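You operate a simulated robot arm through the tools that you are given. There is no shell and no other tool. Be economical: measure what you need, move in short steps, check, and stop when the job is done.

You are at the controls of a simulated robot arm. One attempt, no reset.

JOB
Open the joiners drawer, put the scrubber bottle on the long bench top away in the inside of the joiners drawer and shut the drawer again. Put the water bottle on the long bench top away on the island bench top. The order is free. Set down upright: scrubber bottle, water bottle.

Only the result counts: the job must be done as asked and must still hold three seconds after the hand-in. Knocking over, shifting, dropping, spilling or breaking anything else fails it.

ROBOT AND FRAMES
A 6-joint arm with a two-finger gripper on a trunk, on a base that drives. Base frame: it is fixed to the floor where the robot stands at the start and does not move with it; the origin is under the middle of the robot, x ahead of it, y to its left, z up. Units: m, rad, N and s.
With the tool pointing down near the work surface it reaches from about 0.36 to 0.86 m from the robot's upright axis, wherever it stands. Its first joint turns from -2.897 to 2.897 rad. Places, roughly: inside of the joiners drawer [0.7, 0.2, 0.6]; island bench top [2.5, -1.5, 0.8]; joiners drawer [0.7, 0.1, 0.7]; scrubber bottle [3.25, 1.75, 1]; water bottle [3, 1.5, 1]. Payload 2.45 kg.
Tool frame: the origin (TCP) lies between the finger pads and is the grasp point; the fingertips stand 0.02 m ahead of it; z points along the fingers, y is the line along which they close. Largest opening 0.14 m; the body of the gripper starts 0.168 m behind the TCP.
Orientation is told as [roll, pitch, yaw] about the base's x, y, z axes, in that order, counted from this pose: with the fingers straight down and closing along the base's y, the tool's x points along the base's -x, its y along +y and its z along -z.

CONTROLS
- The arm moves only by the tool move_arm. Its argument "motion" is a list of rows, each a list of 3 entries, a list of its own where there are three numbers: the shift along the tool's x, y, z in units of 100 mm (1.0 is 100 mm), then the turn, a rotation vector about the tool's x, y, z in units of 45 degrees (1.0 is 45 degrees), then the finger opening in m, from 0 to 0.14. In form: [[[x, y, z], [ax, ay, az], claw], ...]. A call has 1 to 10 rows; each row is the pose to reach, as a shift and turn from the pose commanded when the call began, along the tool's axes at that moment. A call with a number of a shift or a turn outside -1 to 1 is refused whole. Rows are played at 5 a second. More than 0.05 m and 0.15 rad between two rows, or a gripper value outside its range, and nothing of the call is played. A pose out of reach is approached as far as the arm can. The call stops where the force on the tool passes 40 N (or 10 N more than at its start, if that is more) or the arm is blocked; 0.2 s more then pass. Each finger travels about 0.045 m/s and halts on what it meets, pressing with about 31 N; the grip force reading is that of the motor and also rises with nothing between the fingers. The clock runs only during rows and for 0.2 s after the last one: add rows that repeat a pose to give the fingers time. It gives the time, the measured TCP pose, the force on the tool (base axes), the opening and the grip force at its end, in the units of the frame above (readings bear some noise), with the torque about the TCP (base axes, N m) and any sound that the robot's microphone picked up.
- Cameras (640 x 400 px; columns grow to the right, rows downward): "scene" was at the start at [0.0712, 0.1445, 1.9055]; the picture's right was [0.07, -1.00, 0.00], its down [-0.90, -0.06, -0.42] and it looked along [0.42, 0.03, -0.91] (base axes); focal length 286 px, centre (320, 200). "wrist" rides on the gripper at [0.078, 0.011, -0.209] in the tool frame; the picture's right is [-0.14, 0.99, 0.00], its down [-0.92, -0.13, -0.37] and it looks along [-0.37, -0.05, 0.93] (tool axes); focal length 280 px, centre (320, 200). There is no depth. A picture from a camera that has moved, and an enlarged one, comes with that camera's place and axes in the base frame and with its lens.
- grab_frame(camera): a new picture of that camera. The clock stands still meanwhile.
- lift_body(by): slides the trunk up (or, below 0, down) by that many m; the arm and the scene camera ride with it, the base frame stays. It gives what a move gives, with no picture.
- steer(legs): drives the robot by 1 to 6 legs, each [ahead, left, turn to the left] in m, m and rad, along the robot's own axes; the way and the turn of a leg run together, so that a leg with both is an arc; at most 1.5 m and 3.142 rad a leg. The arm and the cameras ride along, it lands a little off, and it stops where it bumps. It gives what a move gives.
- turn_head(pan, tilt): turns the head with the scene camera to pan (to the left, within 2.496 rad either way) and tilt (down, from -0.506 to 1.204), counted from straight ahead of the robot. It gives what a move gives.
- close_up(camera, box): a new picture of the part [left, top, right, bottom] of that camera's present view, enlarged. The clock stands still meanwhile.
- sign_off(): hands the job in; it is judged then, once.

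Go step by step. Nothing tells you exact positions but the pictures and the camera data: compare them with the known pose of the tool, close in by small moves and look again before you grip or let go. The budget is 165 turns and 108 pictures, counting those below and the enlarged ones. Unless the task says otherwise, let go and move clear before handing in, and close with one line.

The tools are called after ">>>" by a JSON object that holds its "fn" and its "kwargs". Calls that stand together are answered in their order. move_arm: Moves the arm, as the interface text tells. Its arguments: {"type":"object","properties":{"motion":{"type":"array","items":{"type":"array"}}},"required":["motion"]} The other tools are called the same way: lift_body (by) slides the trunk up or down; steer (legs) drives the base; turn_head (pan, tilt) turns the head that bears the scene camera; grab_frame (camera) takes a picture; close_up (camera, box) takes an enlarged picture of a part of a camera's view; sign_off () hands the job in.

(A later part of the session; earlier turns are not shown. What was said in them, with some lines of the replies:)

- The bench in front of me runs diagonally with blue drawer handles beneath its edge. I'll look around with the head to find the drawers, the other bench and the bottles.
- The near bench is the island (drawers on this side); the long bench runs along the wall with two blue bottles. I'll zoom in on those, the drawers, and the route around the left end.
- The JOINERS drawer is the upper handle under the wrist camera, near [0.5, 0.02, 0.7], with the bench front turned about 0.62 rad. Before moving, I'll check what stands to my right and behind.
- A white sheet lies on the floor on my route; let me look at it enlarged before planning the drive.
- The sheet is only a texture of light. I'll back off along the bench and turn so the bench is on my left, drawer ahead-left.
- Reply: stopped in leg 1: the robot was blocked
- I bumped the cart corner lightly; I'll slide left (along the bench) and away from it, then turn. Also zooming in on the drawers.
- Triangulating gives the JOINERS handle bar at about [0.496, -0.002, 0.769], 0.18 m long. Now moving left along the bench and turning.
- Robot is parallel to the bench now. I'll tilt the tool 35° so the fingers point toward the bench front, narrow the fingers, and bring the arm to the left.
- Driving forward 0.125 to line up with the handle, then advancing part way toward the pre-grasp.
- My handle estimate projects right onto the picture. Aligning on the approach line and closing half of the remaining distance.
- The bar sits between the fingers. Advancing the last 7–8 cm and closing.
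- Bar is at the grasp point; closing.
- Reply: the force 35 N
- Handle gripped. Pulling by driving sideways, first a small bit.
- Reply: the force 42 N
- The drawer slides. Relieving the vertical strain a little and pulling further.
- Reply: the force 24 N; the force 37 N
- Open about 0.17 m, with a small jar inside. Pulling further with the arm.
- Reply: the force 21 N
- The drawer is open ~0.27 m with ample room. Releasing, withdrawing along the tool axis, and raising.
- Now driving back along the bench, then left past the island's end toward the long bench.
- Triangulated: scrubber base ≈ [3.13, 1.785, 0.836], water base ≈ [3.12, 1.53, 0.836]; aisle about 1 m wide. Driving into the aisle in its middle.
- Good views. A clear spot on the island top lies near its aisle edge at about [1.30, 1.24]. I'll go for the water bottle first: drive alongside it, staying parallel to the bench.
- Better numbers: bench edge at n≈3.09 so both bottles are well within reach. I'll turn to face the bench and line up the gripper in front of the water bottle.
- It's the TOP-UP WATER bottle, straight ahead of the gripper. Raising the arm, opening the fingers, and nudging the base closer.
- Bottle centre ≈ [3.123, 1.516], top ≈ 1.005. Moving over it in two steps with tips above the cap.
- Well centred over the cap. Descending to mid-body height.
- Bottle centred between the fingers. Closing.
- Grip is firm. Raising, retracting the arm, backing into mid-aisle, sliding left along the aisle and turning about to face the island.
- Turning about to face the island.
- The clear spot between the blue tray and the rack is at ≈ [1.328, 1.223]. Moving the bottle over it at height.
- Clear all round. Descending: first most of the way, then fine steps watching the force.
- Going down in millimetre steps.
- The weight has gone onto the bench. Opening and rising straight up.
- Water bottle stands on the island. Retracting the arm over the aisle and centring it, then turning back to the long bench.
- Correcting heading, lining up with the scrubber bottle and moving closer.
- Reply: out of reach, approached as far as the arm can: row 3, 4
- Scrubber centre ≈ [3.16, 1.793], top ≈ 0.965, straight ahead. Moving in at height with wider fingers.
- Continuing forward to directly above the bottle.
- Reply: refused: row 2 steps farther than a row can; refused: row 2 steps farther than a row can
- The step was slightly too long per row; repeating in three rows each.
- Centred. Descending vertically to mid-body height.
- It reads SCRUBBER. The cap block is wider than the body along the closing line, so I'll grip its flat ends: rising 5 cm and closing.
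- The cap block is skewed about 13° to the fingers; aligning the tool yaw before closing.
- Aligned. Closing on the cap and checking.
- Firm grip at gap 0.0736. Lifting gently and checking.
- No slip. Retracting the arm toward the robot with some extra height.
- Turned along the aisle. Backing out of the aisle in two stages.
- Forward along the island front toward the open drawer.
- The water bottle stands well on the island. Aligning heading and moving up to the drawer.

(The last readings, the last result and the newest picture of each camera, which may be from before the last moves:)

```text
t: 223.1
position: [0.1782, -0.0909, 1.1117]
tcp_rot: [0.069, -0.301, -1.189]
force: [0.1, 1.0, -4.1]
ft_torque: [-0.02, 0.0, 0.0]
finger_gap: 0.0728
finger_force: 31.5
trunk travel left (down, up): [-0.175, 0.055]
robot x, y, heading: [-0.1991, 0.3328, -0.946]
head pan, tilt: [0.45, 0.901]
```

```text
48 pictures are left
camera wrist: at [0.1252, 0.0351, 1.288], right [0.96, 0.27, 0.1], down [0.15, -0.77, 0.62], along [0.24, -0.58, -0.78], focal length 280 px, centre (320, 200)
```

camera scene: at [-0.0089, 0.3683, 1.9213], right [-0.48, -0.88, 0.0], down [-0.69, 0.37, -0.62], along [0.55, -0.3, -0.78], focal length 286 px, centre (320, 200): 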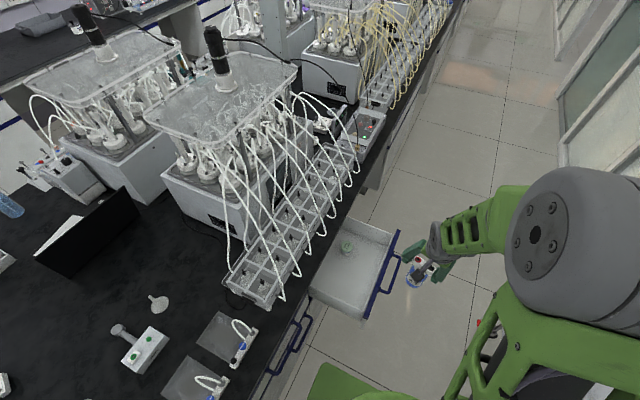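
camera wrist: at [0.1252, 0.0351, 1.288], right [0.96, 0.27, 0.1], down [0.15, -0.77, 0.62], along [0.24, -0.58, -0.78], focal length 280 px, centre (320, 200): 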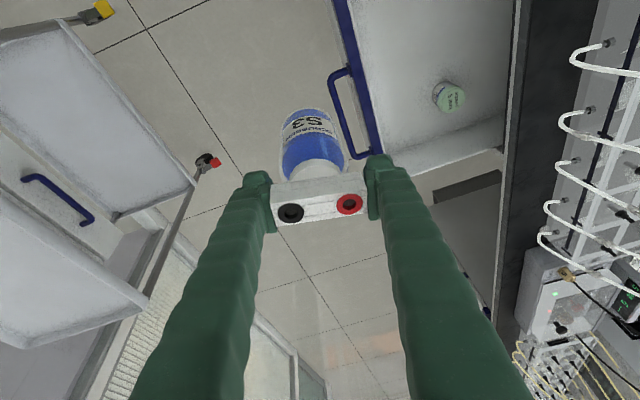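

Drawer interior spans roughly s 0.09–0.48, n 0.2–0.44; the target is its near-left middle. Moving the bottle left over it.

>>> {"fn": "move_arm", "kwargs": {"motion": [[[0, 0.35, 0.02], [0, 0, 0], 0.045], [[0.02, 0.7, 0.04], [0, 0, 0], 0.045], [[0.03, 1.0, 0.06], [0, 0, 0], 0.045]]}}

>>> {"fn": "move_arm", "kwargs": {"motion": [[[0, 0.35, 0.02], [0, 0, 0], 0.045], [[0.02, 0.7, 0.04], [0, 0, 0], 0.045], [[0.03, 1.0, 0.06], [0, 0, 0], 0.045]]}}

>>> {"fn": "lift_body", "kwargs": {"by": -0.12}}

>>> {"fn": "grab_frame", "kwargs": {"camera": "wrist"}}

>>> {"fn": "grab_frame", "kwargs": {"camera": "scene"}}

```text
t: 223.9
position: [0.2721, -0.0505, 1.1119]
tcp_rot: [0.068, -0.301, -1.188]
force: [0.1, 0.3, -4.8]
ft_torque: [-0.03, 0.01, -0.02]
finger_gap: 0.0728
finger_force: 31.3
trunk travel left (down, up): [-0.175, 0.055]
robot x, y, heading: [-0.1972, 0.3309, -0.951]
head pan, tilt: [0.45, 0.901]
```

```text
t: 224.7
position: [0.3636, -0.0114, 1.1138]
tcp_rot: [0.067, -0.302, -1.188]
force: [-0.3, 0.1, -4.0]
ft_torque: [0.0, 0.01, -0.01]
finger_gap: 0.073
finger_force: 31.4
trunk travel left (down, up): [-0.175, 0.055]
robot x, y, heading: [-0.1984, 0.3313, -0.948]
head pan, tilt: [0.45, 0.901]
```

```text
t: 226.2
position: [0.363, -0.0106, 0.9957]
tcp_rot: [0.068, -0.302, -1.189]
force: [-0.3, 0.5, -5.1]
ft_torque: [0.0, -0.03, -0.02]
finger_gap: 0.073
finger_force: 30.9
trunk travel left (down, up): [-0.055, 0.175]
robot x, y, heading: [-0.1991, 0.3335, -0.951]
head pan, tilt: [0.45, 0.901]
```

```text
47 pictures are left
camera wrist: at [0.3085, 0.1161, 1.1717], right [0.96, 0.27, 0.1], down [0.15, -0.77, 0.62], along [0.24, -0.58, -0.78], focal length 280 px, centre (320, 200)
```

wrist: 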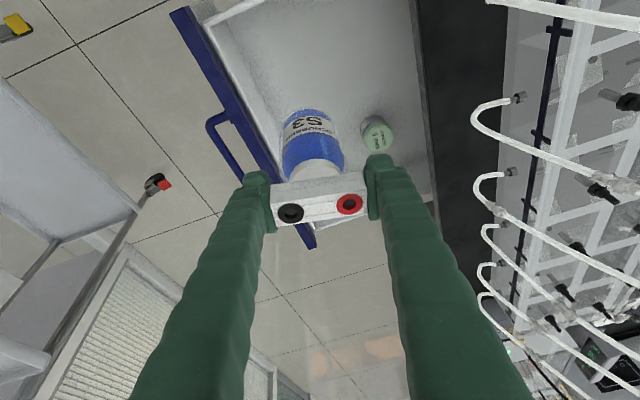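

```text
46 pictures are left
camera scene: at [-0.0096, 0.3694, 1.8015], right [-0.48, -0.88, 0.0], down [-0.69, 0.37, -0.62], along [0.55, -0.3, -0.78], focal length 286 px, centre (320, 200)
```

scene: 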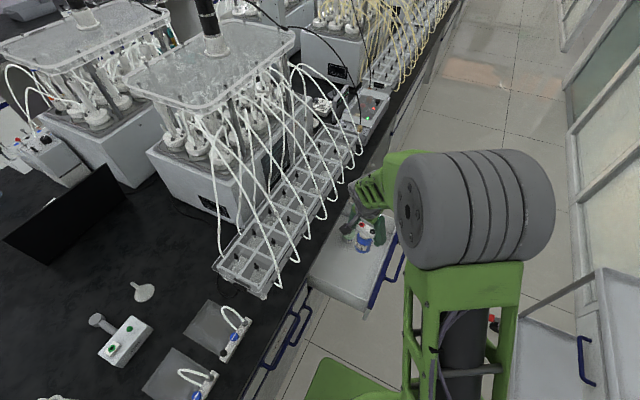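

Positioned over the drawer, clear of jar and walls. Lowering further in stages.

>>> {"fn": "lift_body", "kwargs": {"by": -0.05}}

>>> {"fn": "move_arm", "kwargs": {"motion": [[[0.12, -0.03, 0.38], [0, 0, 0], 0.045], [[0.24, -0.055, 0.76], [0, 0, 0], 0.045]]}}

>>> {"fn": "grab_frame", "kwargs": {"camera": "wrist"}}

>>> {"fn": "close_up", "kwargs": {"camera": "scene", "box": [280, 170, 440, 320]}}

```text
t: 227.1
position: [0.3622, -0.0092, 0.9455]
tcp_rot: [0.069, -0.303, -1.188]
force: [-0.3, -0.9, -4.5]
ft_torque: [-0.03, -0.03, 0.02]
finger_gap: 0.0729
finger_force: 31.3
trunk travel left (down, up): [-0.005, 0.225]
robot x, y, heading: [-0.1931, 0.3284, -0.948]
head pan, tilt: [0.45, 0.901]
```

```text
t: 227.7
position: [0.3623, -0.0092, 0.8661]
tcp_rot: [0.067, -0.301, -1.191]
force: [-0.1, 1.0, -4.4]
ft_torque: [-0.07, -0.01, 0.0]
finger_gap: 0.0729
finger_force: 30.9
trunk travel left (down, up): [-0.005, 0.225]
robot x, y, heading: [-0.1973, 0.3302, -0.948]
head pan, tilt: [0.45, 0.901]
```

```text
45 pictures are left
camera wrist: at [0.3091, 0.1166, 1.0419], right [0.96, 0.27, 0.1], down [0.15, -0.77, 0.62], along [0.24, -0.58, -0.78], focal length 280 px, centre (320, 200)
```

wrist: 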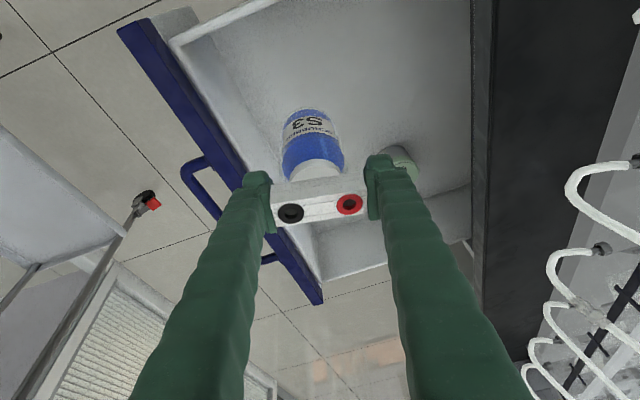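

```text
2.67 times, centred on (360, 245) of scene
camera zoom: at [-0.0088, 0.369, 1.7512], right [-0.48, -0.88, 0.0], down [-0.69, 0.37, -0.62], along [0.55, -0.3, -0.78], focal length 762 px, centre (213, 80)
```

zoom: 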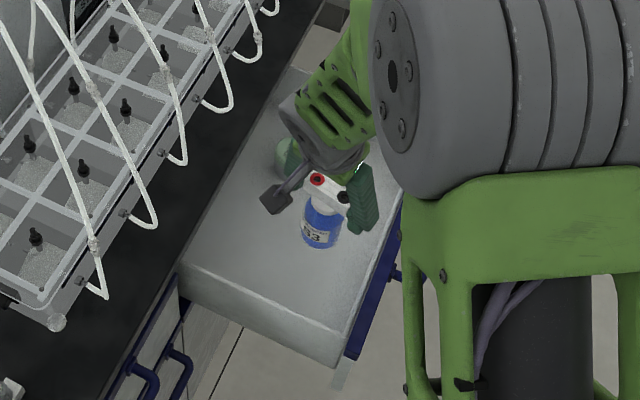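

>>> {"fn": "move_arm", "kwargs": {"motion": [[[0.12, -0.03, 0.38], [0, 0, 0], 0.045], [[0.24, -0.055, 0.76], [0, 0, 0], 0.045]]}}

>>> {"fn": "move_arm", "kwargs": {"motion": [[[0.03, -0.007, 0.095], [0, 0, 0], 0.045], [[0.06, -0.014, 0.19], [0, 0, 0], 0.045]]}}

>>> {"fn": "grab_frame", "kwargs": {"camera": "wrist"}}

```text
t: 228.3
position: [0.3642, -0.0109, 0.7854]
tcp_rot: [0.067, -0.302, -1.188]
force: [-0.3, -1.0, -3.8]
ft_torque: [0.01, 0.03, -0.02]
finger_gap: 0.0728
finger_force: 30.9
trunk travel left (down, up): [-0.005, 0.225]
robot x, y, heading: [-0.1931, 0.3306, -0.949]
head pan, tilt: [0.45, 0.901]
```

```text
t: 228.9
position: [0.3641, -0.0114, 0.7652]
tcp_rot: [0.069, -0.302, -1.189]
force: [0.8, 0.7, -4.1]
ft_torque: [-0.02, -0.01, -0.02]
finger_gap: 0.0728
finger_force: 31.1
trunk travel left (down, up): [-0.005, 0.225]
robot x, y, heading: [-0.1929, 0.3348, -0.95]
head pan, tilt: [0.45, 0.901]
```

```text
43 pictures are left
camera wrist: at [0.3098, 0.1143, 0.9427], right [0.96, 0.27, 0.1], down [0.15, -0.77, 0.62], along [0.24, -0.58, -0.78], focal length 280 px, centre (320, 200)
```

wrist: 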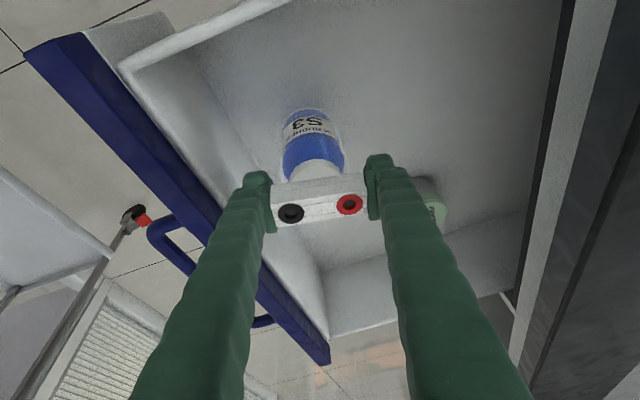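

>>> {"fn": "move_arm", "kwargs": {"motion": [[[0.015, -0.003, 0.048], [0, 0, 0], 0.045], [[0.03, -0.007, 0.095], [0, 0, 0], 0.045]]}}

>>> {"fn": "move_arm", "kwargs": {"motion": [[[0.007, -0.002, 0.024], [0, 0, 0], 0.045], [[0.015, -0.003, 0.048], [0, 0, 0], 0.045]]}}

>>> {"fn": "move_arm", "kwargs": {"motion": [[[0.007, -0.002, 0.024], [0, 0, 0], 0.045], [[0.015, -0.003, 0.048], [0, 0, 0], 0.045]]}}

```text
t: 229.5
position: [0.3624, -0.0121, 0.7567]
tcp_rot: [0.068, -0.303, -1.189]
force: [-1.4, -0.9, -5.4]
ft_torque: [-0.06, 0.01, 0.03]
finger_gap: 0.0729
finger_force: 30.8
trunk travel left (down, up): [-0.005, 0.225]
robot x, y, heading: [-0.1963, 0.3312, -0.953]
head pan, tilt: [0.45, 0.901]
```

```text
t: 230.1
position: [0.3622, -0.0101, 0.7502]
tcp_rot: [0.068, -0.299, -1.188]
force: [0.0, -0.2, -3.8]
ft_torque: [-0.05, -0.02, 0.0]
finger_gap: 0.0728
finger_force: 31.2
trunk travel left (down, up): [-0.005, 0.225]
robot x, y, heading: [-0.1949, 0.3315, -0.949]
head pan, tilt: [0.45, 0.901]
```

```text
t: 230.7
position: [0.3616, -0.0099, 0.745]
tcp_rot: [0.066, -0.302, -1.189]
force: [-0.6, -0.5, -4.3]
ft_torque: [-0.02, 0.0, 0.0]
finger_gap: 0.0726
finger_force: 31.1
trunk travel left (down, up): [-0.005, 0.225]
robot x, y, heading: [-0.195, 0.3311, -0.949]
head pan, tilt: [0.45, 0.901]
```

>>> {"fn": "move_arm", "kwargs": {"motion": [[[0.007, -0.002, 0.024], [0, 0, 0], 0.045], [[0.015, -0.003, 0.048], [0, 0, 0], 0.045]]}}

>>> {"fn": "move_arm", "kwargs": {"motion": [[[0.007, -0.002, 0.024], [0, 0, 0], 0.045], [[0.015, -0.003, 0.048], [0, 0, 0], 0.045]]}}

>>> {"fn": "grab_frame", "kwargs": {"camera": "wrist"}}

>>> {"fn": "close_up", "kwargs": {"camera": "scene", "box": [280, 170, 440, 320]}}

```text
t: 231.3
position: [0.3619, -0.0095, 0.7405]
tcp_rot: [0.069, -0.301, -1.189]
force: [0.8, -0.1, -4.5]
ft_torque: [-0.07, -0.03, 0.0]
finger_gap: 0.0729
finger_force: 30.7
trunk travel left (down, up): [-0.005, 0.225]
robot x, y, heading: [-0.1972, 0.3334, -0.942]
head pan, tilt: [0.45, 0.901]
```

```text
t: 231.9
position: [0.3596, -0.0107, 0.7362]
tcp_rot: [0.066, -0.303, -1.19]
force: [-0.4, 1.0, -3.7]
ft_torque: [0.0, -0.02, -0.02]
finger_gap: 0.0727
finger_force: 30.8
trunk travel left (down, up): [-0.005, 0.225]
robot x, y, heading: [-0.1961, 0.3321, -0.951]
head pan, tilt: [0.45, 0.901]
```

```text
42 pictures are left
camera wrist: at [0.3068, 0.1164, 0.912], right [0.96, 0.27, 0.1], down [0.15, -0.77, 0.62], along [0.24, -0.58, -0.78], focal length 280 px, centre (320, 200)
```

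wrist: 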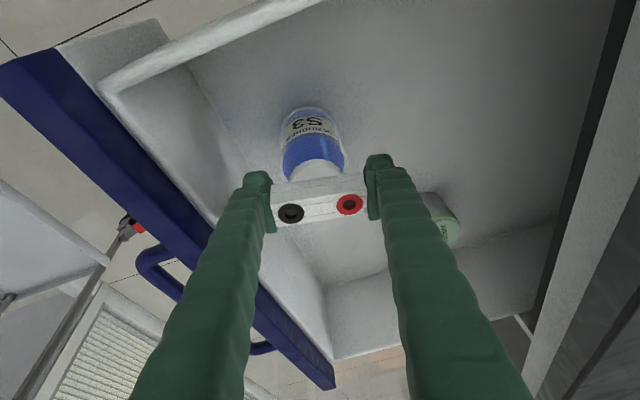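

```text
2.67 times, centred on (360, 245) of scene
camera zoom: at [-0.0095, 0.3693, 1.7513], right [-0.48, -0.88, 0.0], down [-0.69, 0.37, -0.62], along [0.55, -0.3, -0.78], focal length 762 px, centre (213, 80)
```

zoom: 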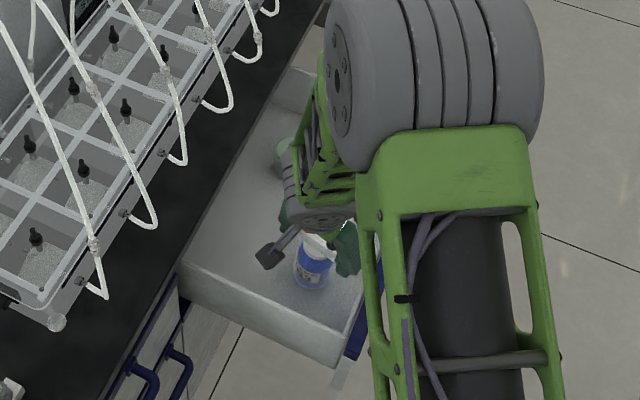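

Not yet touching; continuing 5 mm at a time.

>>> {"fn": "move_arm", "kwargs": {"motion": [[[0.007, -0.002, 0.024], [0, 0, 0], 0.045], [[0.015, -0.003, 0.048], [0, 0, 0], 0.045]]}}

>>> {"fn": "move_arm", "kwargs": {"motion": [[[0.007, -0.002, 0.024], [0, 0, 0], 0.045], [[0.015, -0.003, 0.048], [0, 0, 0], 0.045]]}}

>>> {"fn": "move_arm", "kwargs": {"motion": [[[0.007, -0.002, 0.024], [0, 0, 0], 0.045], [[0.015, -0.003, 0.048], [0, 0, 0], 0.045]]}}

```text
t: 232.5
position: [0.3616, -0.0096, 0.7322]
tcp_rot: [0.068, -0.304, -1.187]
force: [-2.8, 4.7, 13.2]
ft_torque: [0.37, 0.76, -0.1]
finger_gap: 0.0728
finger_force: 31.3
trunk travel left (down, up): [-0.005, 0.225]
robot x, y, heading: [-0.19, 0.3307, -0.95]
head pan, tilt: [0.45, 0.901]
```

```text
t: 233.1
position: [0.3615, -0.0116, 0.7278]
tcp_rot: [0.071, -0.307, -1.189]
force: [1.5, -0.9, 25.4]
ft_torque: [0.03, 0.29, 0.11]
finger_gap: 0.0733
finger_force: 30.9
trunk travel left (down, up): [-0.005, 0.225]
robot x, y, heading: [-0.1942, 0.3289, -0.95]
head pan, tilt: [0.45, 0.901]
```

```text
t: 233.7
position: [0.3622, -0.0091, 0.7219]
tcp_rot: [0.069, -0.304, -1.188]
force: [0.8, -0.1, 24.7]
ft_torque: [0.12, 0.2, -0.22]
finger_gap: 0.0732
finger_force: 31.2
trunk travel left (down, up): [-0.005, 0.225]
robot x, y, heading: [-0.1988, 0.3317, -0.949]
head pan, tilt: [0.45, 0.901]
```

Contact made; the fingers slid a bit down the cap. Relieving the push, then opening.

>>> {"fn": "move_arm", "kwargs": {"motion": [[[-0.008, 0.002, -0.024], [0, 0, 0], 0.045], [[-0.008, 0.002, -0.024], [0, 0, 0], 0.045]]}}

>>> {"fn": "grab_frame", "kwargs": {"camera": "wrist"}}

```text
t: 234.3
position: [0.36, -0.0094, 0.722]
tcp_rot: [0.065, -0.299, -1.188]
force: [1.2, 0.2, -4.4]
ft_torque: [-0.03, -0.04, 0.02]
finger_gap: 0.073
finger_force: 30.7
trunk travel left (down, up): [-0.005, 0.225]
robot x, y, heading: [-0.1974, 0.3364, -0.944]
head pan, tilt: [0.45, 0.901]
```

```text
40 pictures are left
camera wrist: at [0.3068, 0.1164, 0.8983], right [0.96, 0.27, 0.1], down [0.15, -0.77, 0.61], along [0.24, -0.57, -0.78], focal length 280 px, centre (320, 200)
```

wrist: 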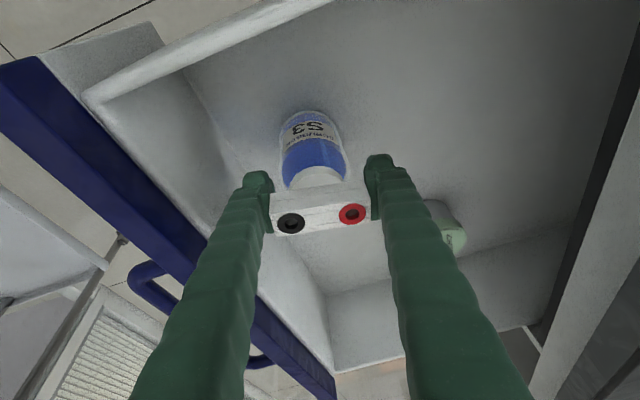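

Resting on the drawer floor and upright. Opening and rising.

>>> {"fn": "move_arm", "kwargs": {"motion": [[[0.004, -0.001, 0.012], [0, 0, 0], 0.07], [[0.004, -0.001, 0.012], [0, 0, 0], 0.08], [[0.004, -0.001, 0.012], [0, 0, 0], 0.09], [[0.004, -0.001, 0.012], [0, 0, 0], 0.1], [[0.004, -0.001, 0.012], [0, 0, 0], 0.1], [[0.004, -0.001, 0.012], [0, 0, 0], 0.1]]}}

>>> {"fn": "grab_frame", "kwargs": {"camera": "wrist"}}

```text
t: 235.7
position: [0.3613, -0.0106, 0.721]
tcp_rot: [0.069, -0.302, -1.187]
force: [-0.8, -0.1, 0.4]
ft_torque: [-0.03, -0.04, -0.01]
finger_gap: 0.1
finger_force: 0.0
trunk travel left (down, up): [-0.005, 0.225]
robot x, y, heading: [-0.1921, 0.3312, -0.946]
head pan, tilt: [0.45, 0.901]
```

```text
39 pictures are left
camera wrist: at [0.3085, 0.1162, 0.8977], right [0.96, 0.27, 0.1], down [0.15, -0.77, 0.62], along [0.24, -0.58, -0.78], focal length 280 px, centre (320, 200)
```

wrist: 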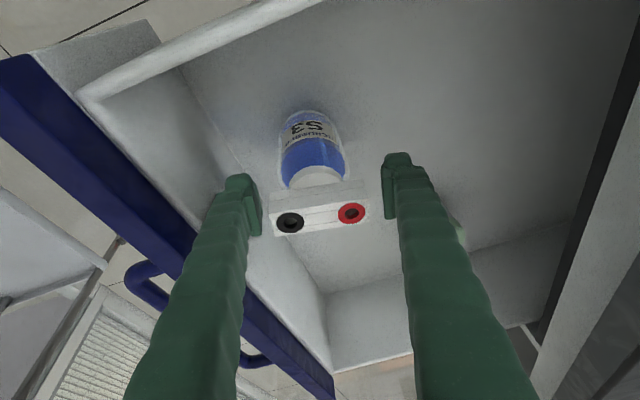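

Bottle stands free. Rising vertically clear of the drawer.

>>> {"fn": "move_arm", "kwargs": {"motion": [[[-0.1, 0.02, -0.32], [0, 0, 0], 0.1], [[-0.2, 0.046, -0.64], [0, 0, 0], 0.1], [[-0.3, 0.069, -0.95], [0, 0, 0], 0.1]]}}

>>> {"fn": "lift_body", "kwargs": {"by": 0.17}}

>>> {"fn": "grab_frame", "kwargs": {"camera": "wrist"}}

```text
t: 236.5
position: [0.3643, -0.0133, 0.8248]
tcp_rot: [0.069, -0.303, -1.189]
force: [-0.9, 0.4, 0.2]
ft_torque: [-0.01, -0.03, -0.05]
finger_gap: 0.0999
finger_force: 0.1
trunk travel left (down, up): [-0.005, 0.225]
robot x, y, heading: [-0.1972, 0.3325, -0.94]
head pan, tilt: [0.45, 0.901]
```

```text
t: 238.4
position: [0.3641, -0.0117, 0.9926]
tcp_rot: [0.068, -0.302, -1.188]
force: [0.1, 0.1, -0.6]
ft_torque: [0.03, -0.03, -0.01]
finger_gap: 0.0999
finger_force: 0.1
trunk travel left (down, up): [-0.175, 0.055]
robot x, y, heading: [-0.1966, 0.3312, -0.952]
head pan, tilt: [0.45, 0.901]
```

```text
38 pictures are left
camera wrist: at [0.31, 0.114, 1.1694], right [0.96, 0.27, 0.1], down [0.15, -0.77, 0.62], along [0.24, -0.58, -0.78], focal length 280 px, centre (320, 200)
```

wrist: 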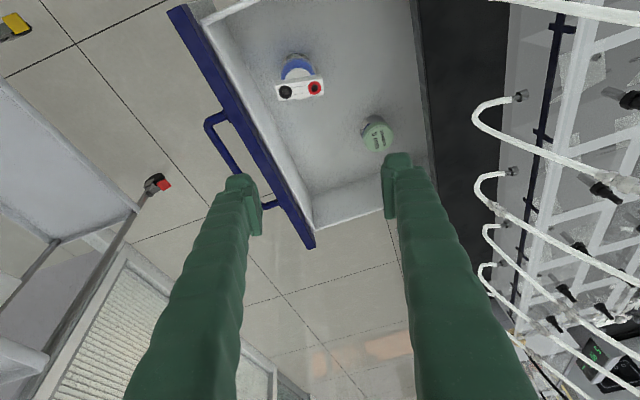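

The scrubber bottle stands upright in the drawer beside the jar. Now moving the arm out to the aisle side and resetting the tool tilt for the handle.

>>> {"fn": "move_arm", "kwargs": {"motion": [[[-0.07, -0.32, 0], [0, 0, 0], 0.1], [[-0.14, -0.64, 0], [0, 0, 0], 0.08], [[-0.22, -0.97, 0], [0, 0, 0], 0.06]]}}

>>> {"fn": "move_arm", "kwargs": {"motion": [[[-0.07, -0.32, 0], [0, 0, 0], 0.06], [[-0.14, -0.64, 0], [0, 0, 0], 0.06], [[-0.22, -0.97, 0], [0, 0, 0], 0.06]]}}

>>> {"fn": "move_arm", "kwargs": {"motion": [[[0, 0, 0], [0, 0, -0.15], 0.05], [[0, 0, 0], [0, 0, -0.29], 0.05]]}}

>>> {"fn": "move_arm", "kwargs": {"motion": [[[0, 0, 0], [0, 0.14, 0], 0.05], [[0, 0, 0], [0, 0.28, 0], 0.05], [[0, 0, 0], [0, 0.39, 0], 0.05]]}}

>>> {"fn": "move_arm", "kwargs": {"motion": [[[0, 0, 0], [-0.156, 0, 0], 0.04], [[0, 0, 0], [-0.311, 0, 0], 0.04], [[0, 0, 0], [-0.467, 0, 0], 0.04], [[0, 0, 0], [-0.622, 0, 0], 0.04], [[0, 0, 0], [-0.778, 0, 0], 0.04]]}}

>>> {"fn": "grab_frame", "kwargs": {"camera": "wrist"}}

```text
t: 239.2
position: [0.2826, -0.0698, 0.9953]
tcp_rot: [0.069, -0.302, -1.188]
force: [-0.3, 0.4, -0.7]
ft_torque: [-0.03, -0.03, 0.01]
finger_gap: 0.0599
finger_force: 0.0
trunk travel left (down, up): [-0.175, 0.055]
robot x, y, heading: [-0.1953, 0.3319, -0.945]
head pan, tilt: [0.45, 0.901]
```

```text
t: 240.0
position: [0.2023, -0.1291, 0.995]
tcp_rot: [0.068, -0.302, -1.19]
force: [-0.4, 0.1, 0.2]
ft_torque: [0.01, -0.03, -0.02]
finger_gap: 0.0602
finger_force: 0.1
trunk travel left (down, up): [-0.175, 0.055]
robot x, y, heading: [-0.1969, 0.3326, -0.947]
head pan, tilt: [0.45, 0.901]
```

```text
t: 240.6
position: [0.2029, -0.1284, 0.9934]
tcp_rot: [-0.004, -0.31, -0.949]
force: [0.0, -0.3, -0.1]
ft_torque: [0.01, 0.03, -0.02]
finger_gap: 0.0502
finger_force: 0.1
trunk travel left (down, up): [-0.175, 0.055]
robot x, y, heading: [-0.1931, 0.3294, -0.946]
head pan, tilt: [0.45, 0.901]
```

```text
t: 241.4
position: [0.1735, -0.1713, 0.9963]
tcp_rot: [-0.157, -0.19, -0.969]
force: [0.7, 0.0, -1.0]
ft_torque: [0.02, 0.05, 0.0]
finger_gap: 0.0502
finger_force: 0.1
out of reach, approached as far as the arm can: row 1, 2, 3
trunk travel left (down, up): [-0.175, 0.055]
robot x, y, heading: [-0.1928, 0.33, -0.951]
head pan, tilt: [0.45, 0.901]
```

```text
t: 242.6
position: [0.1714, -0.1708, 0.9976]
tcp_rot: [0.459, -0.193, -0.968]
force: [-0.6, -0.1, -0.2]
ft_torque: [0.02, -0.03, 0.01]
finger_gap: 0.0397
finger_force: 0.0
trunk travel left (down, up): [-0.175, 0.055]
robot x, y, heading: [-0.1995, 0.3306, -0.95]
head pan, tilt: [0.45, 0.901]
```

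```text
37 pictures are left
camera wrist: at [0.0397, -0.1236, 1.1704], right [0.76, 0.46, 0.46], down [0.25, -0.86, 0.45], along [0.6, -0.22, -0.77], focal length 280 px, centre (320, 200)
```

wrist: 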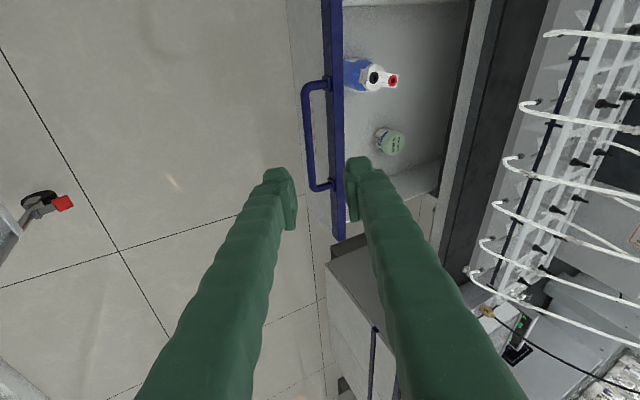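

Orientation ended a bit off; correcting pitch and roll.

>>> {"fn": "move_arm", "kwargs": {"motion": [[[0, 0, 0.1], [-0.1, 0.08, 0], 0.04], [[0, 0, 0.2], [-0.19, 0.16, 0], 0.04], [[0, 0, 0.3], [-0.19, 0.25, 0], 0.04]]}}

```text
t: 243.4
position: [0.1862, -0.166, 0.97]
tcp_rot: [0.595, -0.02, -0.871]
force: [-0.4, 0.2, -0.3]
ft_torque: [0.01, 0.03, 0.03]
finger_gap: 0.04
finger_force: 0.0
trunk travel left (down, up): [-0.175, 0.055]
robot x, y, heading: [-0.2021, 0.3338, -0.95]
head pan, tilt: [0.45, 0.901]
```

>>> {"fn": "move_arm", "kwargs": {"motion": [[[-0.13, -0.25, 0], [0, 0, 0.05], 0.04], [[-0.26, -0.45, 0.2], [0, 0, 0.11], 0.04], [[-0.39, -0.53, 0.55], [0, 0, 0.11], 0.04], [[-0.39, -0.53, 0.9], [0, 0, 0.11], 0.04]]}}

>>> {"fn": "grab_frame", "kwargs": {"camera": "wrist"}}

```text
t: 244.4
position: [0.2187, -0.1941, 0.8672]
tcp_rot: [0.596, 0.027, -0.941]
force: [-0.1, -0.4, 0.4]
ft_torque: [0.01, 0.0, 0.01]
finger_gap: 0.04
finger_force: 0.1
trunk travel left (down, up): [-0.175, 0.055]
robot x, y, heading: [-0.1971, 0.338, -0.949]
head pan, tilt: [0.45, 0.901]
```

```text
36 pictures are left
camera wrist: at [0.0887, -0.1979, 1.0482], right [0.75, 0.36, 0.55], down [0.29, -0.93, 0.21], along [0.59, 0.0, -0.81], focal length 280 px, centre (320, 200)
```

wrist: 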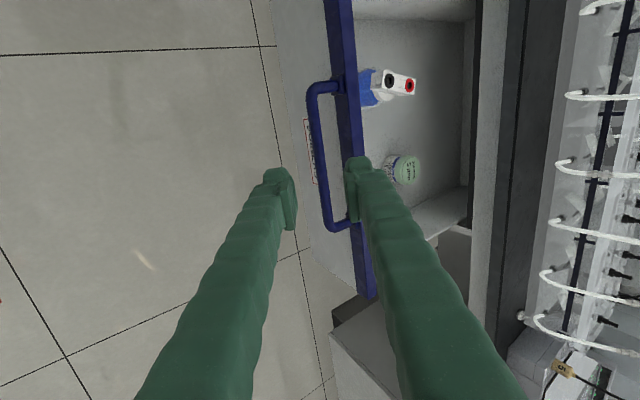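

Lined up; advancing onto the bar.

>>> {"fn": "move_arm", "kwargs": {"motion": [[[0, 0, 0.35], [0, 0, 0], 0.04], [[0, 0, 0.7], [0, 0, 0], 0.04]]}}

>>> {"fn": "grab_frame", "kwargs": {"camera": "wrist"}}

```text
t: 245.0
position: [0.2502, -0.17, 0.8077]
tcp_rot: [0.596, 0.027, -0.941]
force: [-0.6, -0.6, -0.3]
ft_torque: [0.02, -0.03, 0.0]
finger_gap: 0.0402
finger_force: 0.1
trunk travel left (down, up): [-0.175, 0.055]
robot x, y, heading: [-0.1972, 0.3305, -0.947]
head pan, tilt: [0.45, 0.901]
```

```text
35 pictures are left
camera wrist: at [0.1193, -0.1729, 0.9883], right [0.75, 0.36, 0.55], down [0.29, -0.93, 0.21], along [0.59, 0.0, -0.81], focal length 280 px, centre (320, 200)
```

wrist: 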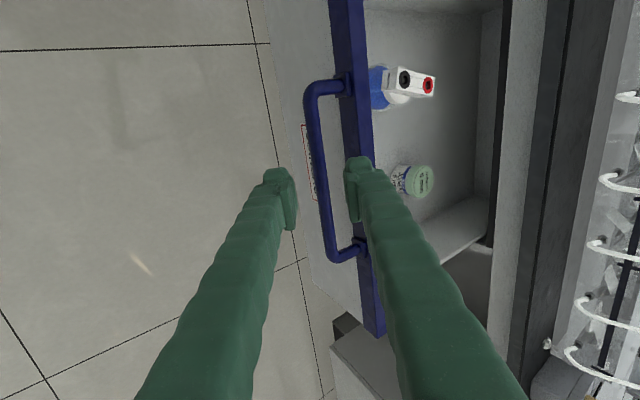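

>>> {"fn": "move_arm", "kwargs": {"motion": [[[0, 0, 0.3], [0, 0, 0], 0.04], [[0, 0, 0.6], [0, 0, 0], 0.04], [[0, 0.01, 0.6], [0, 0, 0], 0.02], [[0, 0.01, 0.6], [0, 0, 0], 0.0], [[0, 0.01, 0.6], [0, 0, 0], 0.0], [[0, 0.01, 0.6], [0, 0, 0], 0.0]]}}

>>> {"fn": "grab_frame", "kwargs": {"camera": "wrist"}}

```text
t: 246.4
position: [0.2742, -0.1478, 0.7583]
tcp_rot: [0.595, 0.026, -0.94]
force: [0.3, -0.2, 0.2]
ft_torque: [-0.14, -0.12, 0.28]
finger_gap: 0.01
finger_force: 37.2
trunk travel left (down, up): [-0.175, 0.055]
robot x, y, heading: [-0.1965, 0.3325, -0.95]
head pan, tilt: [0.45, 0.901]
```

```text
34 pictures are left
camera wrist: at [0.1444, -0.1515, 0.9402], right [0.75, 0.36, 0.55], down [0.29, -0.93, 0.21], along [0.59, 0.0, -0.81], focal length 280 px, centre (320, 200)
```

wrist: 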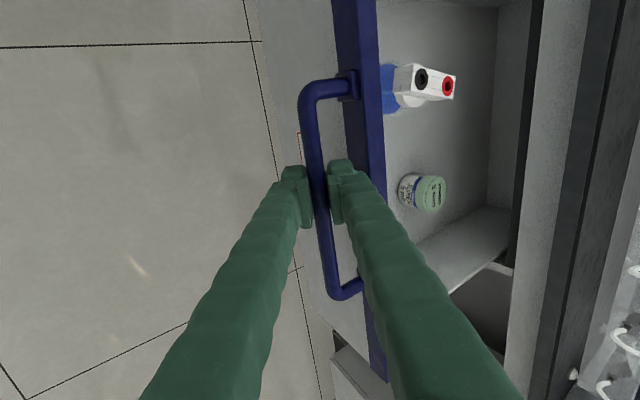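

Gripped without strain. Pushing the drawer in slowly with the arm.

>>> {"fn": "move_arm", "kwargs": {"motion": [[[0, 0.08, 0.055], [0, 0, 0], 0.0], [[0, 0.21, 0.14], [0, 0, 0], 0.0], [[-0.01, 0.37, 0.25], [0, 0, 0], 0.0], [[-0.01, 0.53, 0.36], [0, 0, 0], 0.0], [[-0.013, 0.68, 0.46], [0, 0, 0], 0.0], [[-0.014, 0.78, 0.525], [0, 0, 0], 0.0], [[-0.014, 0.83, 0.56], [0, 0, 0], 0.0]]}}

>>> {"fn": "grab_frame", "kwargs": {"camera": "wrist"}}

```text
t: 248.0
position: [0.3576, -0.0894, 0.7592]
tcp_rot: [0.595, 0.029, -0.939]
force: [-7.1, 11.1, -4.8]
ft_torque: [-0.45, -0.3, 0.06]
finger_gap: 0.0099
finger_force: 37.4
trunk travel left (down, up): [-0.175, 0.055]
robot x, y, heading: [-0.1977, 0.3314, -0.944]
head pan, tilt: [0.45, 0.901]
```

```text
33 pictures are left
camera wrist: at [0.2275, -0.0936, 0.9403], right [0.75, 0.36, 0.55], down [0.29, -0.93, 0.21], along [0.59, 0.01, -0.81], focal length 280 px, centre (320, 200)
```

wrist: 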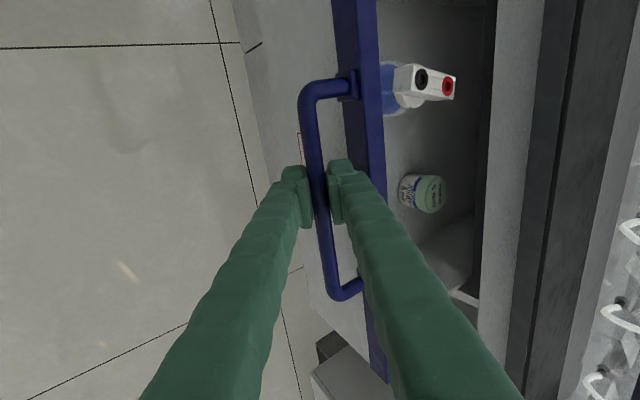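

Bottle unmoved relative to the drawer. Continuing with a slight sideways relief.

>>> {"fn": "move_arm", "kwargs": {"motion": [[[0.02, 0.08, 0.055], [0, 0, 0], 0.0], [[0.03, 0.21, 0.14], [0, 0, 0], 0.0], [[0.03, 0.37, 0.25], [0, 0, 0], 0.0], [[0.03, 0.53, 0.36], [0, 0, 0], 0.0], [[0.03, 0.68, 0.46], [0, 0, 0], 0.0], [[0.03, 0.78, 0.525], [0, 0, 0], 0.0], [[0.03, 0.83, 0.56], [0, 0, 0], 0.0]]}}

>>> {"fn": "grab_frame", "kwargs": {"camera": "wrist"}}

```text
t: 249.6
position: [0.435, -0.0346, 0.7589]
tcp_rot: [0.588, 0.021, -0.944]
force: [3.3, -5.4, -19.1]
ft_torque: [-1.16, -0.79, -0.36]
finger_gap: 0.0099
finger_force: 37.0
trunk travel left (down, up): [-0.175, 0.055]
robot x, y, heading: [-0.1976, 0.3363, -0.95]
head pan, tilt: [0.45, 0.901]
stopped in row 7: the force on the tool passed its limit at 41 N (the readings are from after the stop); the commanded pose is now the measured one
```

```text
32 pictures are left
camera wrist: at [0.3049, -0.037, 0.9406], right [0.76, 0.36, 0.55], down [0.29, -0.93, 0.22], along [0.59, 0.0, -0.81], focal length 280 px, centre (320, 200)
```

wrist: 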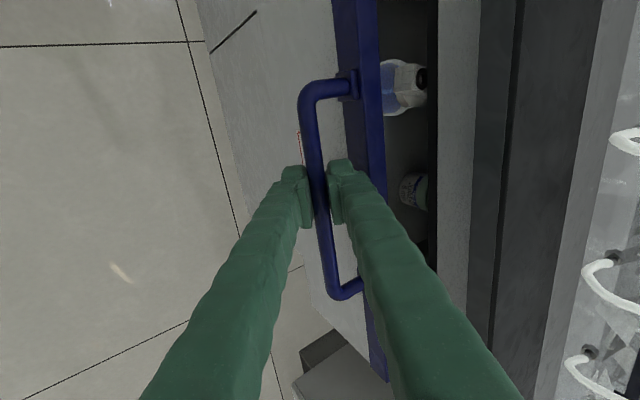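

The push stopped on force; checking whether the bottle is touching the frame.

>>> {"fn": "close_up", "kwargs": {"camera": "wrist", "box": [340, 20, 500, 120]}}

>>> {"fn": "close_up", "kwargs": {"camera": "scene", "box": [260, 170, 420, 320]}}

```text
4.00 times, centred on (420, 70) of wrist
camera zoom: at [0.3049, -0.037, 0.9406], right [0.76, 0.36, 0.55], down [0.29, -0.93, 0.22], along [0.59, 0.0, -0.81], focal length 1122 px, centre (-80, 720)
```

zoom: 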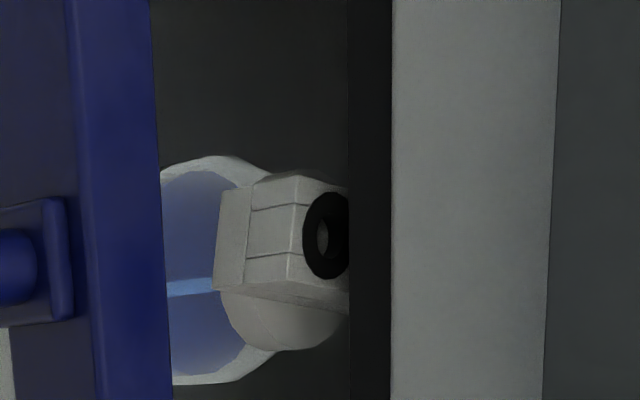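

```text
2.67 times, centred on (340, 245) of scene
camera zoom: at [-0.0078, 0.3677, 1.9214], right [-0.48, -0.88, 0.0], down [-0.69, 0.37, -0.62], along [0.55, -0.3, -0.78], focal length 762 px, centre (267, 80)
```

zoom: 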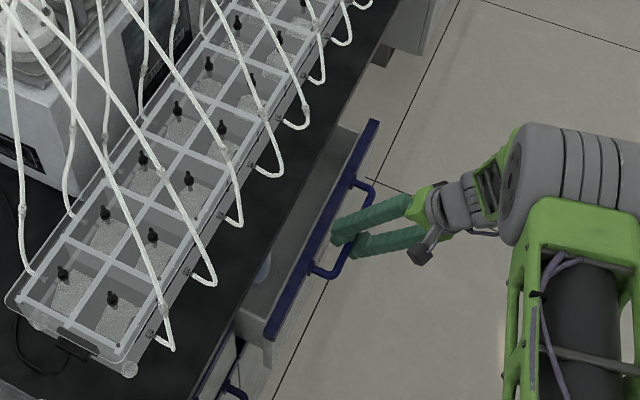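

The bottle is upright, unshifted, and passing beneath the frame; the force was grip strain. I'll loosen the fingers slightly and push with the near finger.

>>> {"fn": "move_arm", "kwargs": {"motion": [[[0, 0, 0], [0, 0, 0], 0.015], [[0, 0, 0], [0, 0, 0], 0.02], [[0, 0, 0], [0, 0, 0], 0.02]]}}

>>> {"fn": "move_arm", "kwargs": {"motion": [[[0, 0.08, 0.055], [0, 0, 0], 0.02], [[0, 0.17, 0.115], [0, 0, 0], 0.02], [[0, 0.25, 0.17], [0, 0, 0], 0.02], [[0, 0.33, 0.22], [0, 0, 0], 0.02]]}}

>>> {"fn": "grab_frame", "kwargs": {"camera": "wrist"}}

```text
t: 250.4
position: [0.434, -0.0331, 0.7614]
tcp_rot: [0.593, 0.024, -0.94]
force: [0.0, 1.3, 0.3]
ft_torque: [0.01, -0.02, 0.0]
finger_gap: 0.0197
finger_force: 0.0
trunk travel left (down, up): [-0.175, 0.055]
robot x, y, heading: [-0.1984, 0.331, -0.949]
head pan, tilt: [0.45, 0.901]
```

```text
t: 251.4
position: [0.4671, -0.0068, 0.7633]
tcp_rot: [0.593, 0.026, -0.942]
force: [1.9, 1.3, -6.4]
ft_torque: [-0.04, -0.04, 0.01]
finger_gap: 0.021
finger_force: 1.4
trunk travel left (down, up): [-0.175, 0.055]
robot x, y, heading: [-0.199, 0.3333, -0.943]
head pan, tilt: [0.45, 0.901]
```

```text
29 pictures are left
camera wrist: at [0.337, -0.0101, 0.9438], right [0.75, 0.36, 0.55], down [0.29, -0.93, 0.21], along [0.59, 0.0, -0.81], focal length 280 px, centre (320, 200)
```

wrist: 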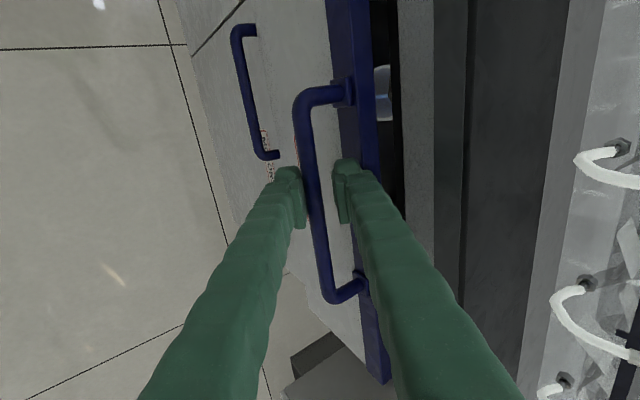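

Moving well. Pushing the remaining ~3 cm.

>>> {"fn": "move_arm", "kwargs": {"motion": [[[0, 0.08, 0.055], [0, 0, 0], 0.02], [[0, 0.15, 0.1], [0, 0, 0], 0.02], [[0, 0.21, 0.14], [0, 0, 0], 0.02], [[0, 0.27, 0.18], [0, 0, 0], 0.02], [[0, 0.33, 0.22], [0, 0, 0], 0.02]]}}

>>> {"fn": "grab_frame", "kwargs": {"camera": "wrist"}}

```text
t: 252.6
position: [0.4937, 0.0103, 0.7607]
tcp_rot: [0.59, 0.025, -0.947]
force: [-31.3, -15.6, -1.0]
ft_torque: [-0.09, -0.3, 0.17]
finger_gap: 0.0276
finger_force: 18.5
trunk travel left (down, up): [-0.175, 0.055]
robot x, y, heading: [-0.1971, 0.3322, -0.951]
head pan, tilt: [0.45, 0.901]
```

```text
28 pictures are left
camera wrist: at [0.3635, 0.0076, 0.9429], right [0.76, 0.36, 0.55], down [0.29, -0.93, 0.21], along [0.59, 0.0, -0.81], focal length 280 px, centre (320, 200)
```

wrist: 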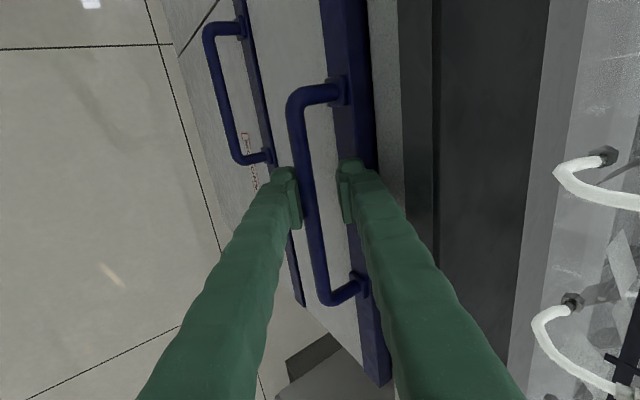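

The drawer is against its stop. Relieving, opening the fingers, withdrawing, and checking it is flush.

>>> {"fn": "move_arm", "kwargs": {"motion": [[[0, -0.05, 0], [0, 0, 0], 0.035], [[0, -0.05, 0], [0, 0, 0], 0.04], [[0, -0.04, -0.3], [0, 0, 0], 0.04], [[0, -0.04, -0.6], [0, 0, 0], 0.04], [[0, -0.04, -0.95], [0, 0, 0], 0.04]]}}

>>> {"fn": "move_arm", "kwargs": {"motion": [[[0, -0.3, -0.3], [0, 0, 0], 0.04], [[0, -0.6, -0.6], [0, 0, 0], 0.04], [[0, -0.9, -0.9], [0, 0, 0], 0.04]]}}

>>> {"fn": "grab_frame", "kwargs": {"camera": "wrist"}}

>>> {"fn": "close_up", "kwargs": {"camera": "scene", "box": [240, 170, 420, 340]}}

```text
t: 253.8
position: [0.4566, -0.0201, 0.8401]
tcp_rot: [0.594, 0.021, -0.941]
force: [-0.6, 0.6, -0.7]
ft_torque: [0.0, -0.02, -0.03]
finger_gap: 0.0399
finger_force: 0.0
trunk travel left (down, up): [-0.175, 0.055]
robot x, y, heading: [-0.1925, 0.3354, -0.946]
head pan, tilt: [0.45, 0.901]
```

```text
t: 254.6
position: [0.3533, -0.0953, 0.8619]
tcp_rot: [0.589, 0.022, -0.941]
force: [-0.2, -0.7, -0.3]
ft_torque: [0.02, -0.04, 0.02]
finger_gap: 0.04
finger_force: 0.0
trunk travel left (down, up): [-0.175, 0.055]
robot x, y, heading: [-0.1996, 0.3329, -0.952]
head pan, tilt: [0.45, 0.901]
```

```text
27 pictures are left
camera wrist: at [0.2237, -0.0975, 1.0433], right [0.75, 0.36, 0.55], down [0.29, -0.93, 0.21], along [0.59, 0.0, -0.81], focal length 280 px, centre (320, 200)
```

wrist: 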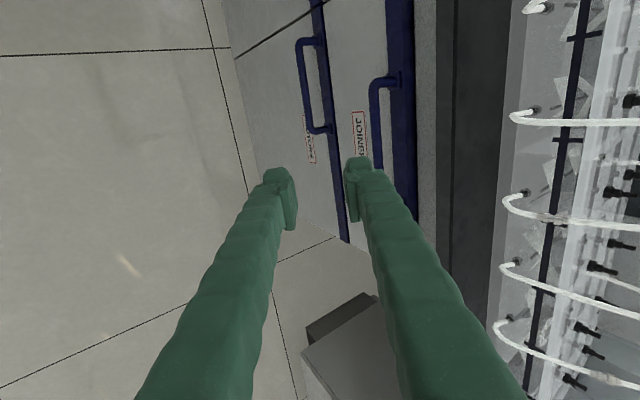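

```text
2.35 times, centred on (330, 255) of scene
camera zoom: at [-0.0105, 0.3689, 1.9215], right [-0.48, -0.88, 0.0], down [-0.69, 0.37, -0.62], along [0.55, -0.3, -0.78], focal length 672 px, centre (296, 71)
```

zoom: 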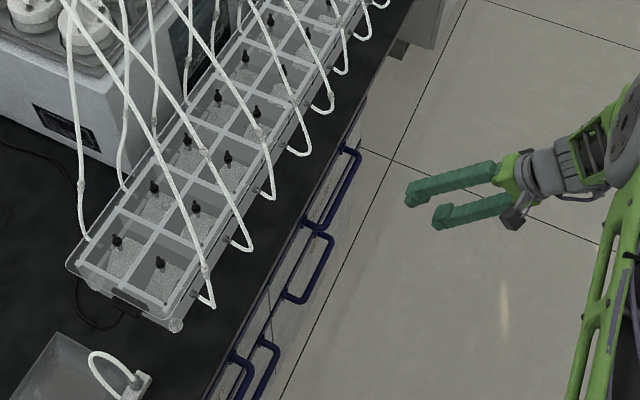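

The drawer looks flush; one enlarged check against its neighbour and on the water bottle.

>>> {"fn": "close_up", "kwargs": {"camera": "wrist", "box": [300, 0, 480, 112]}}

>>> {"fn": "turn_head", "kwargs": {"pan": 1.5, "tilt": 0.4}}

>>> {"fn": "grab_frame", "kwargs": {"camera": "scene"}}

```text
3.56 times, centred on (390, 56) of wrist
camera zoom: at [0.2237, -0.0975, 1.0433], right [0.75, 0.36, 0.55], down [0.29, -0.93, 0.21], along [0.59, 0.0, -0.81], focal length 997 px, centre (71, 712)
```

zoom: 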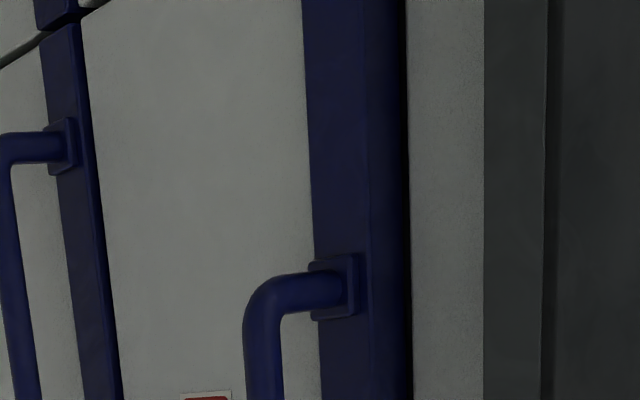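

```text
t: 255.9
position: [0.3548, -0.0942, 0.8616]
tcp_rot: [0.59, 0.022, -0.941]
force: [0.1, 0.3, -0.5]
ft_torque: [-0.01, -0.01, 0.0]
finger_gap: 0.0399
finger_force: 0.0
trunk travel left (down, up): [-0.175, 0.055]
robot x, y, heading: [-0.1979, 0.3293, -0.948]
head pan, tilt: [1.499, 0.4]
```

```text
24 pictures are left
camera scene: at [0.0029, 0.4539, 1.9644], right [0.52, -0.85, 0.0], down [-0.33, -0.2, -0.92], along [0.78, 0.48, -0.39], focal length 286 px, centre (320, 200)
```

scene: 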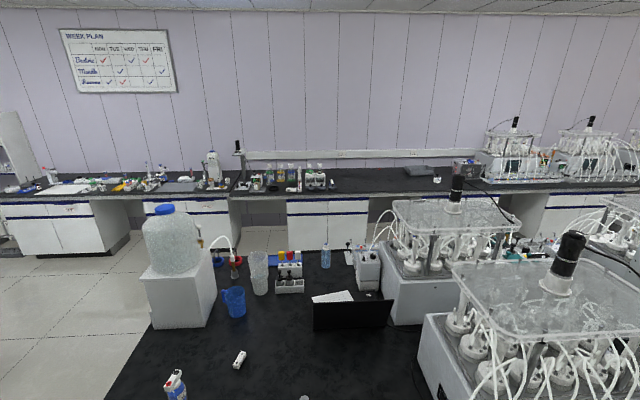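

The drawer is back at its original closed position (handle at n≈0.402, as at the start). The scrubber is inside it, the water bottle stands on the island, and the arm is clear, so I'm handing in.

>>> {"fn": "sign_off", "kwargs": {}}

```text
The job is handed in.
```

The scrubber bottle is upright in the shut joiners drawer and the water bottle is upright on the island bench top; early on the base lightly bumped the cart, which showed no visible change.
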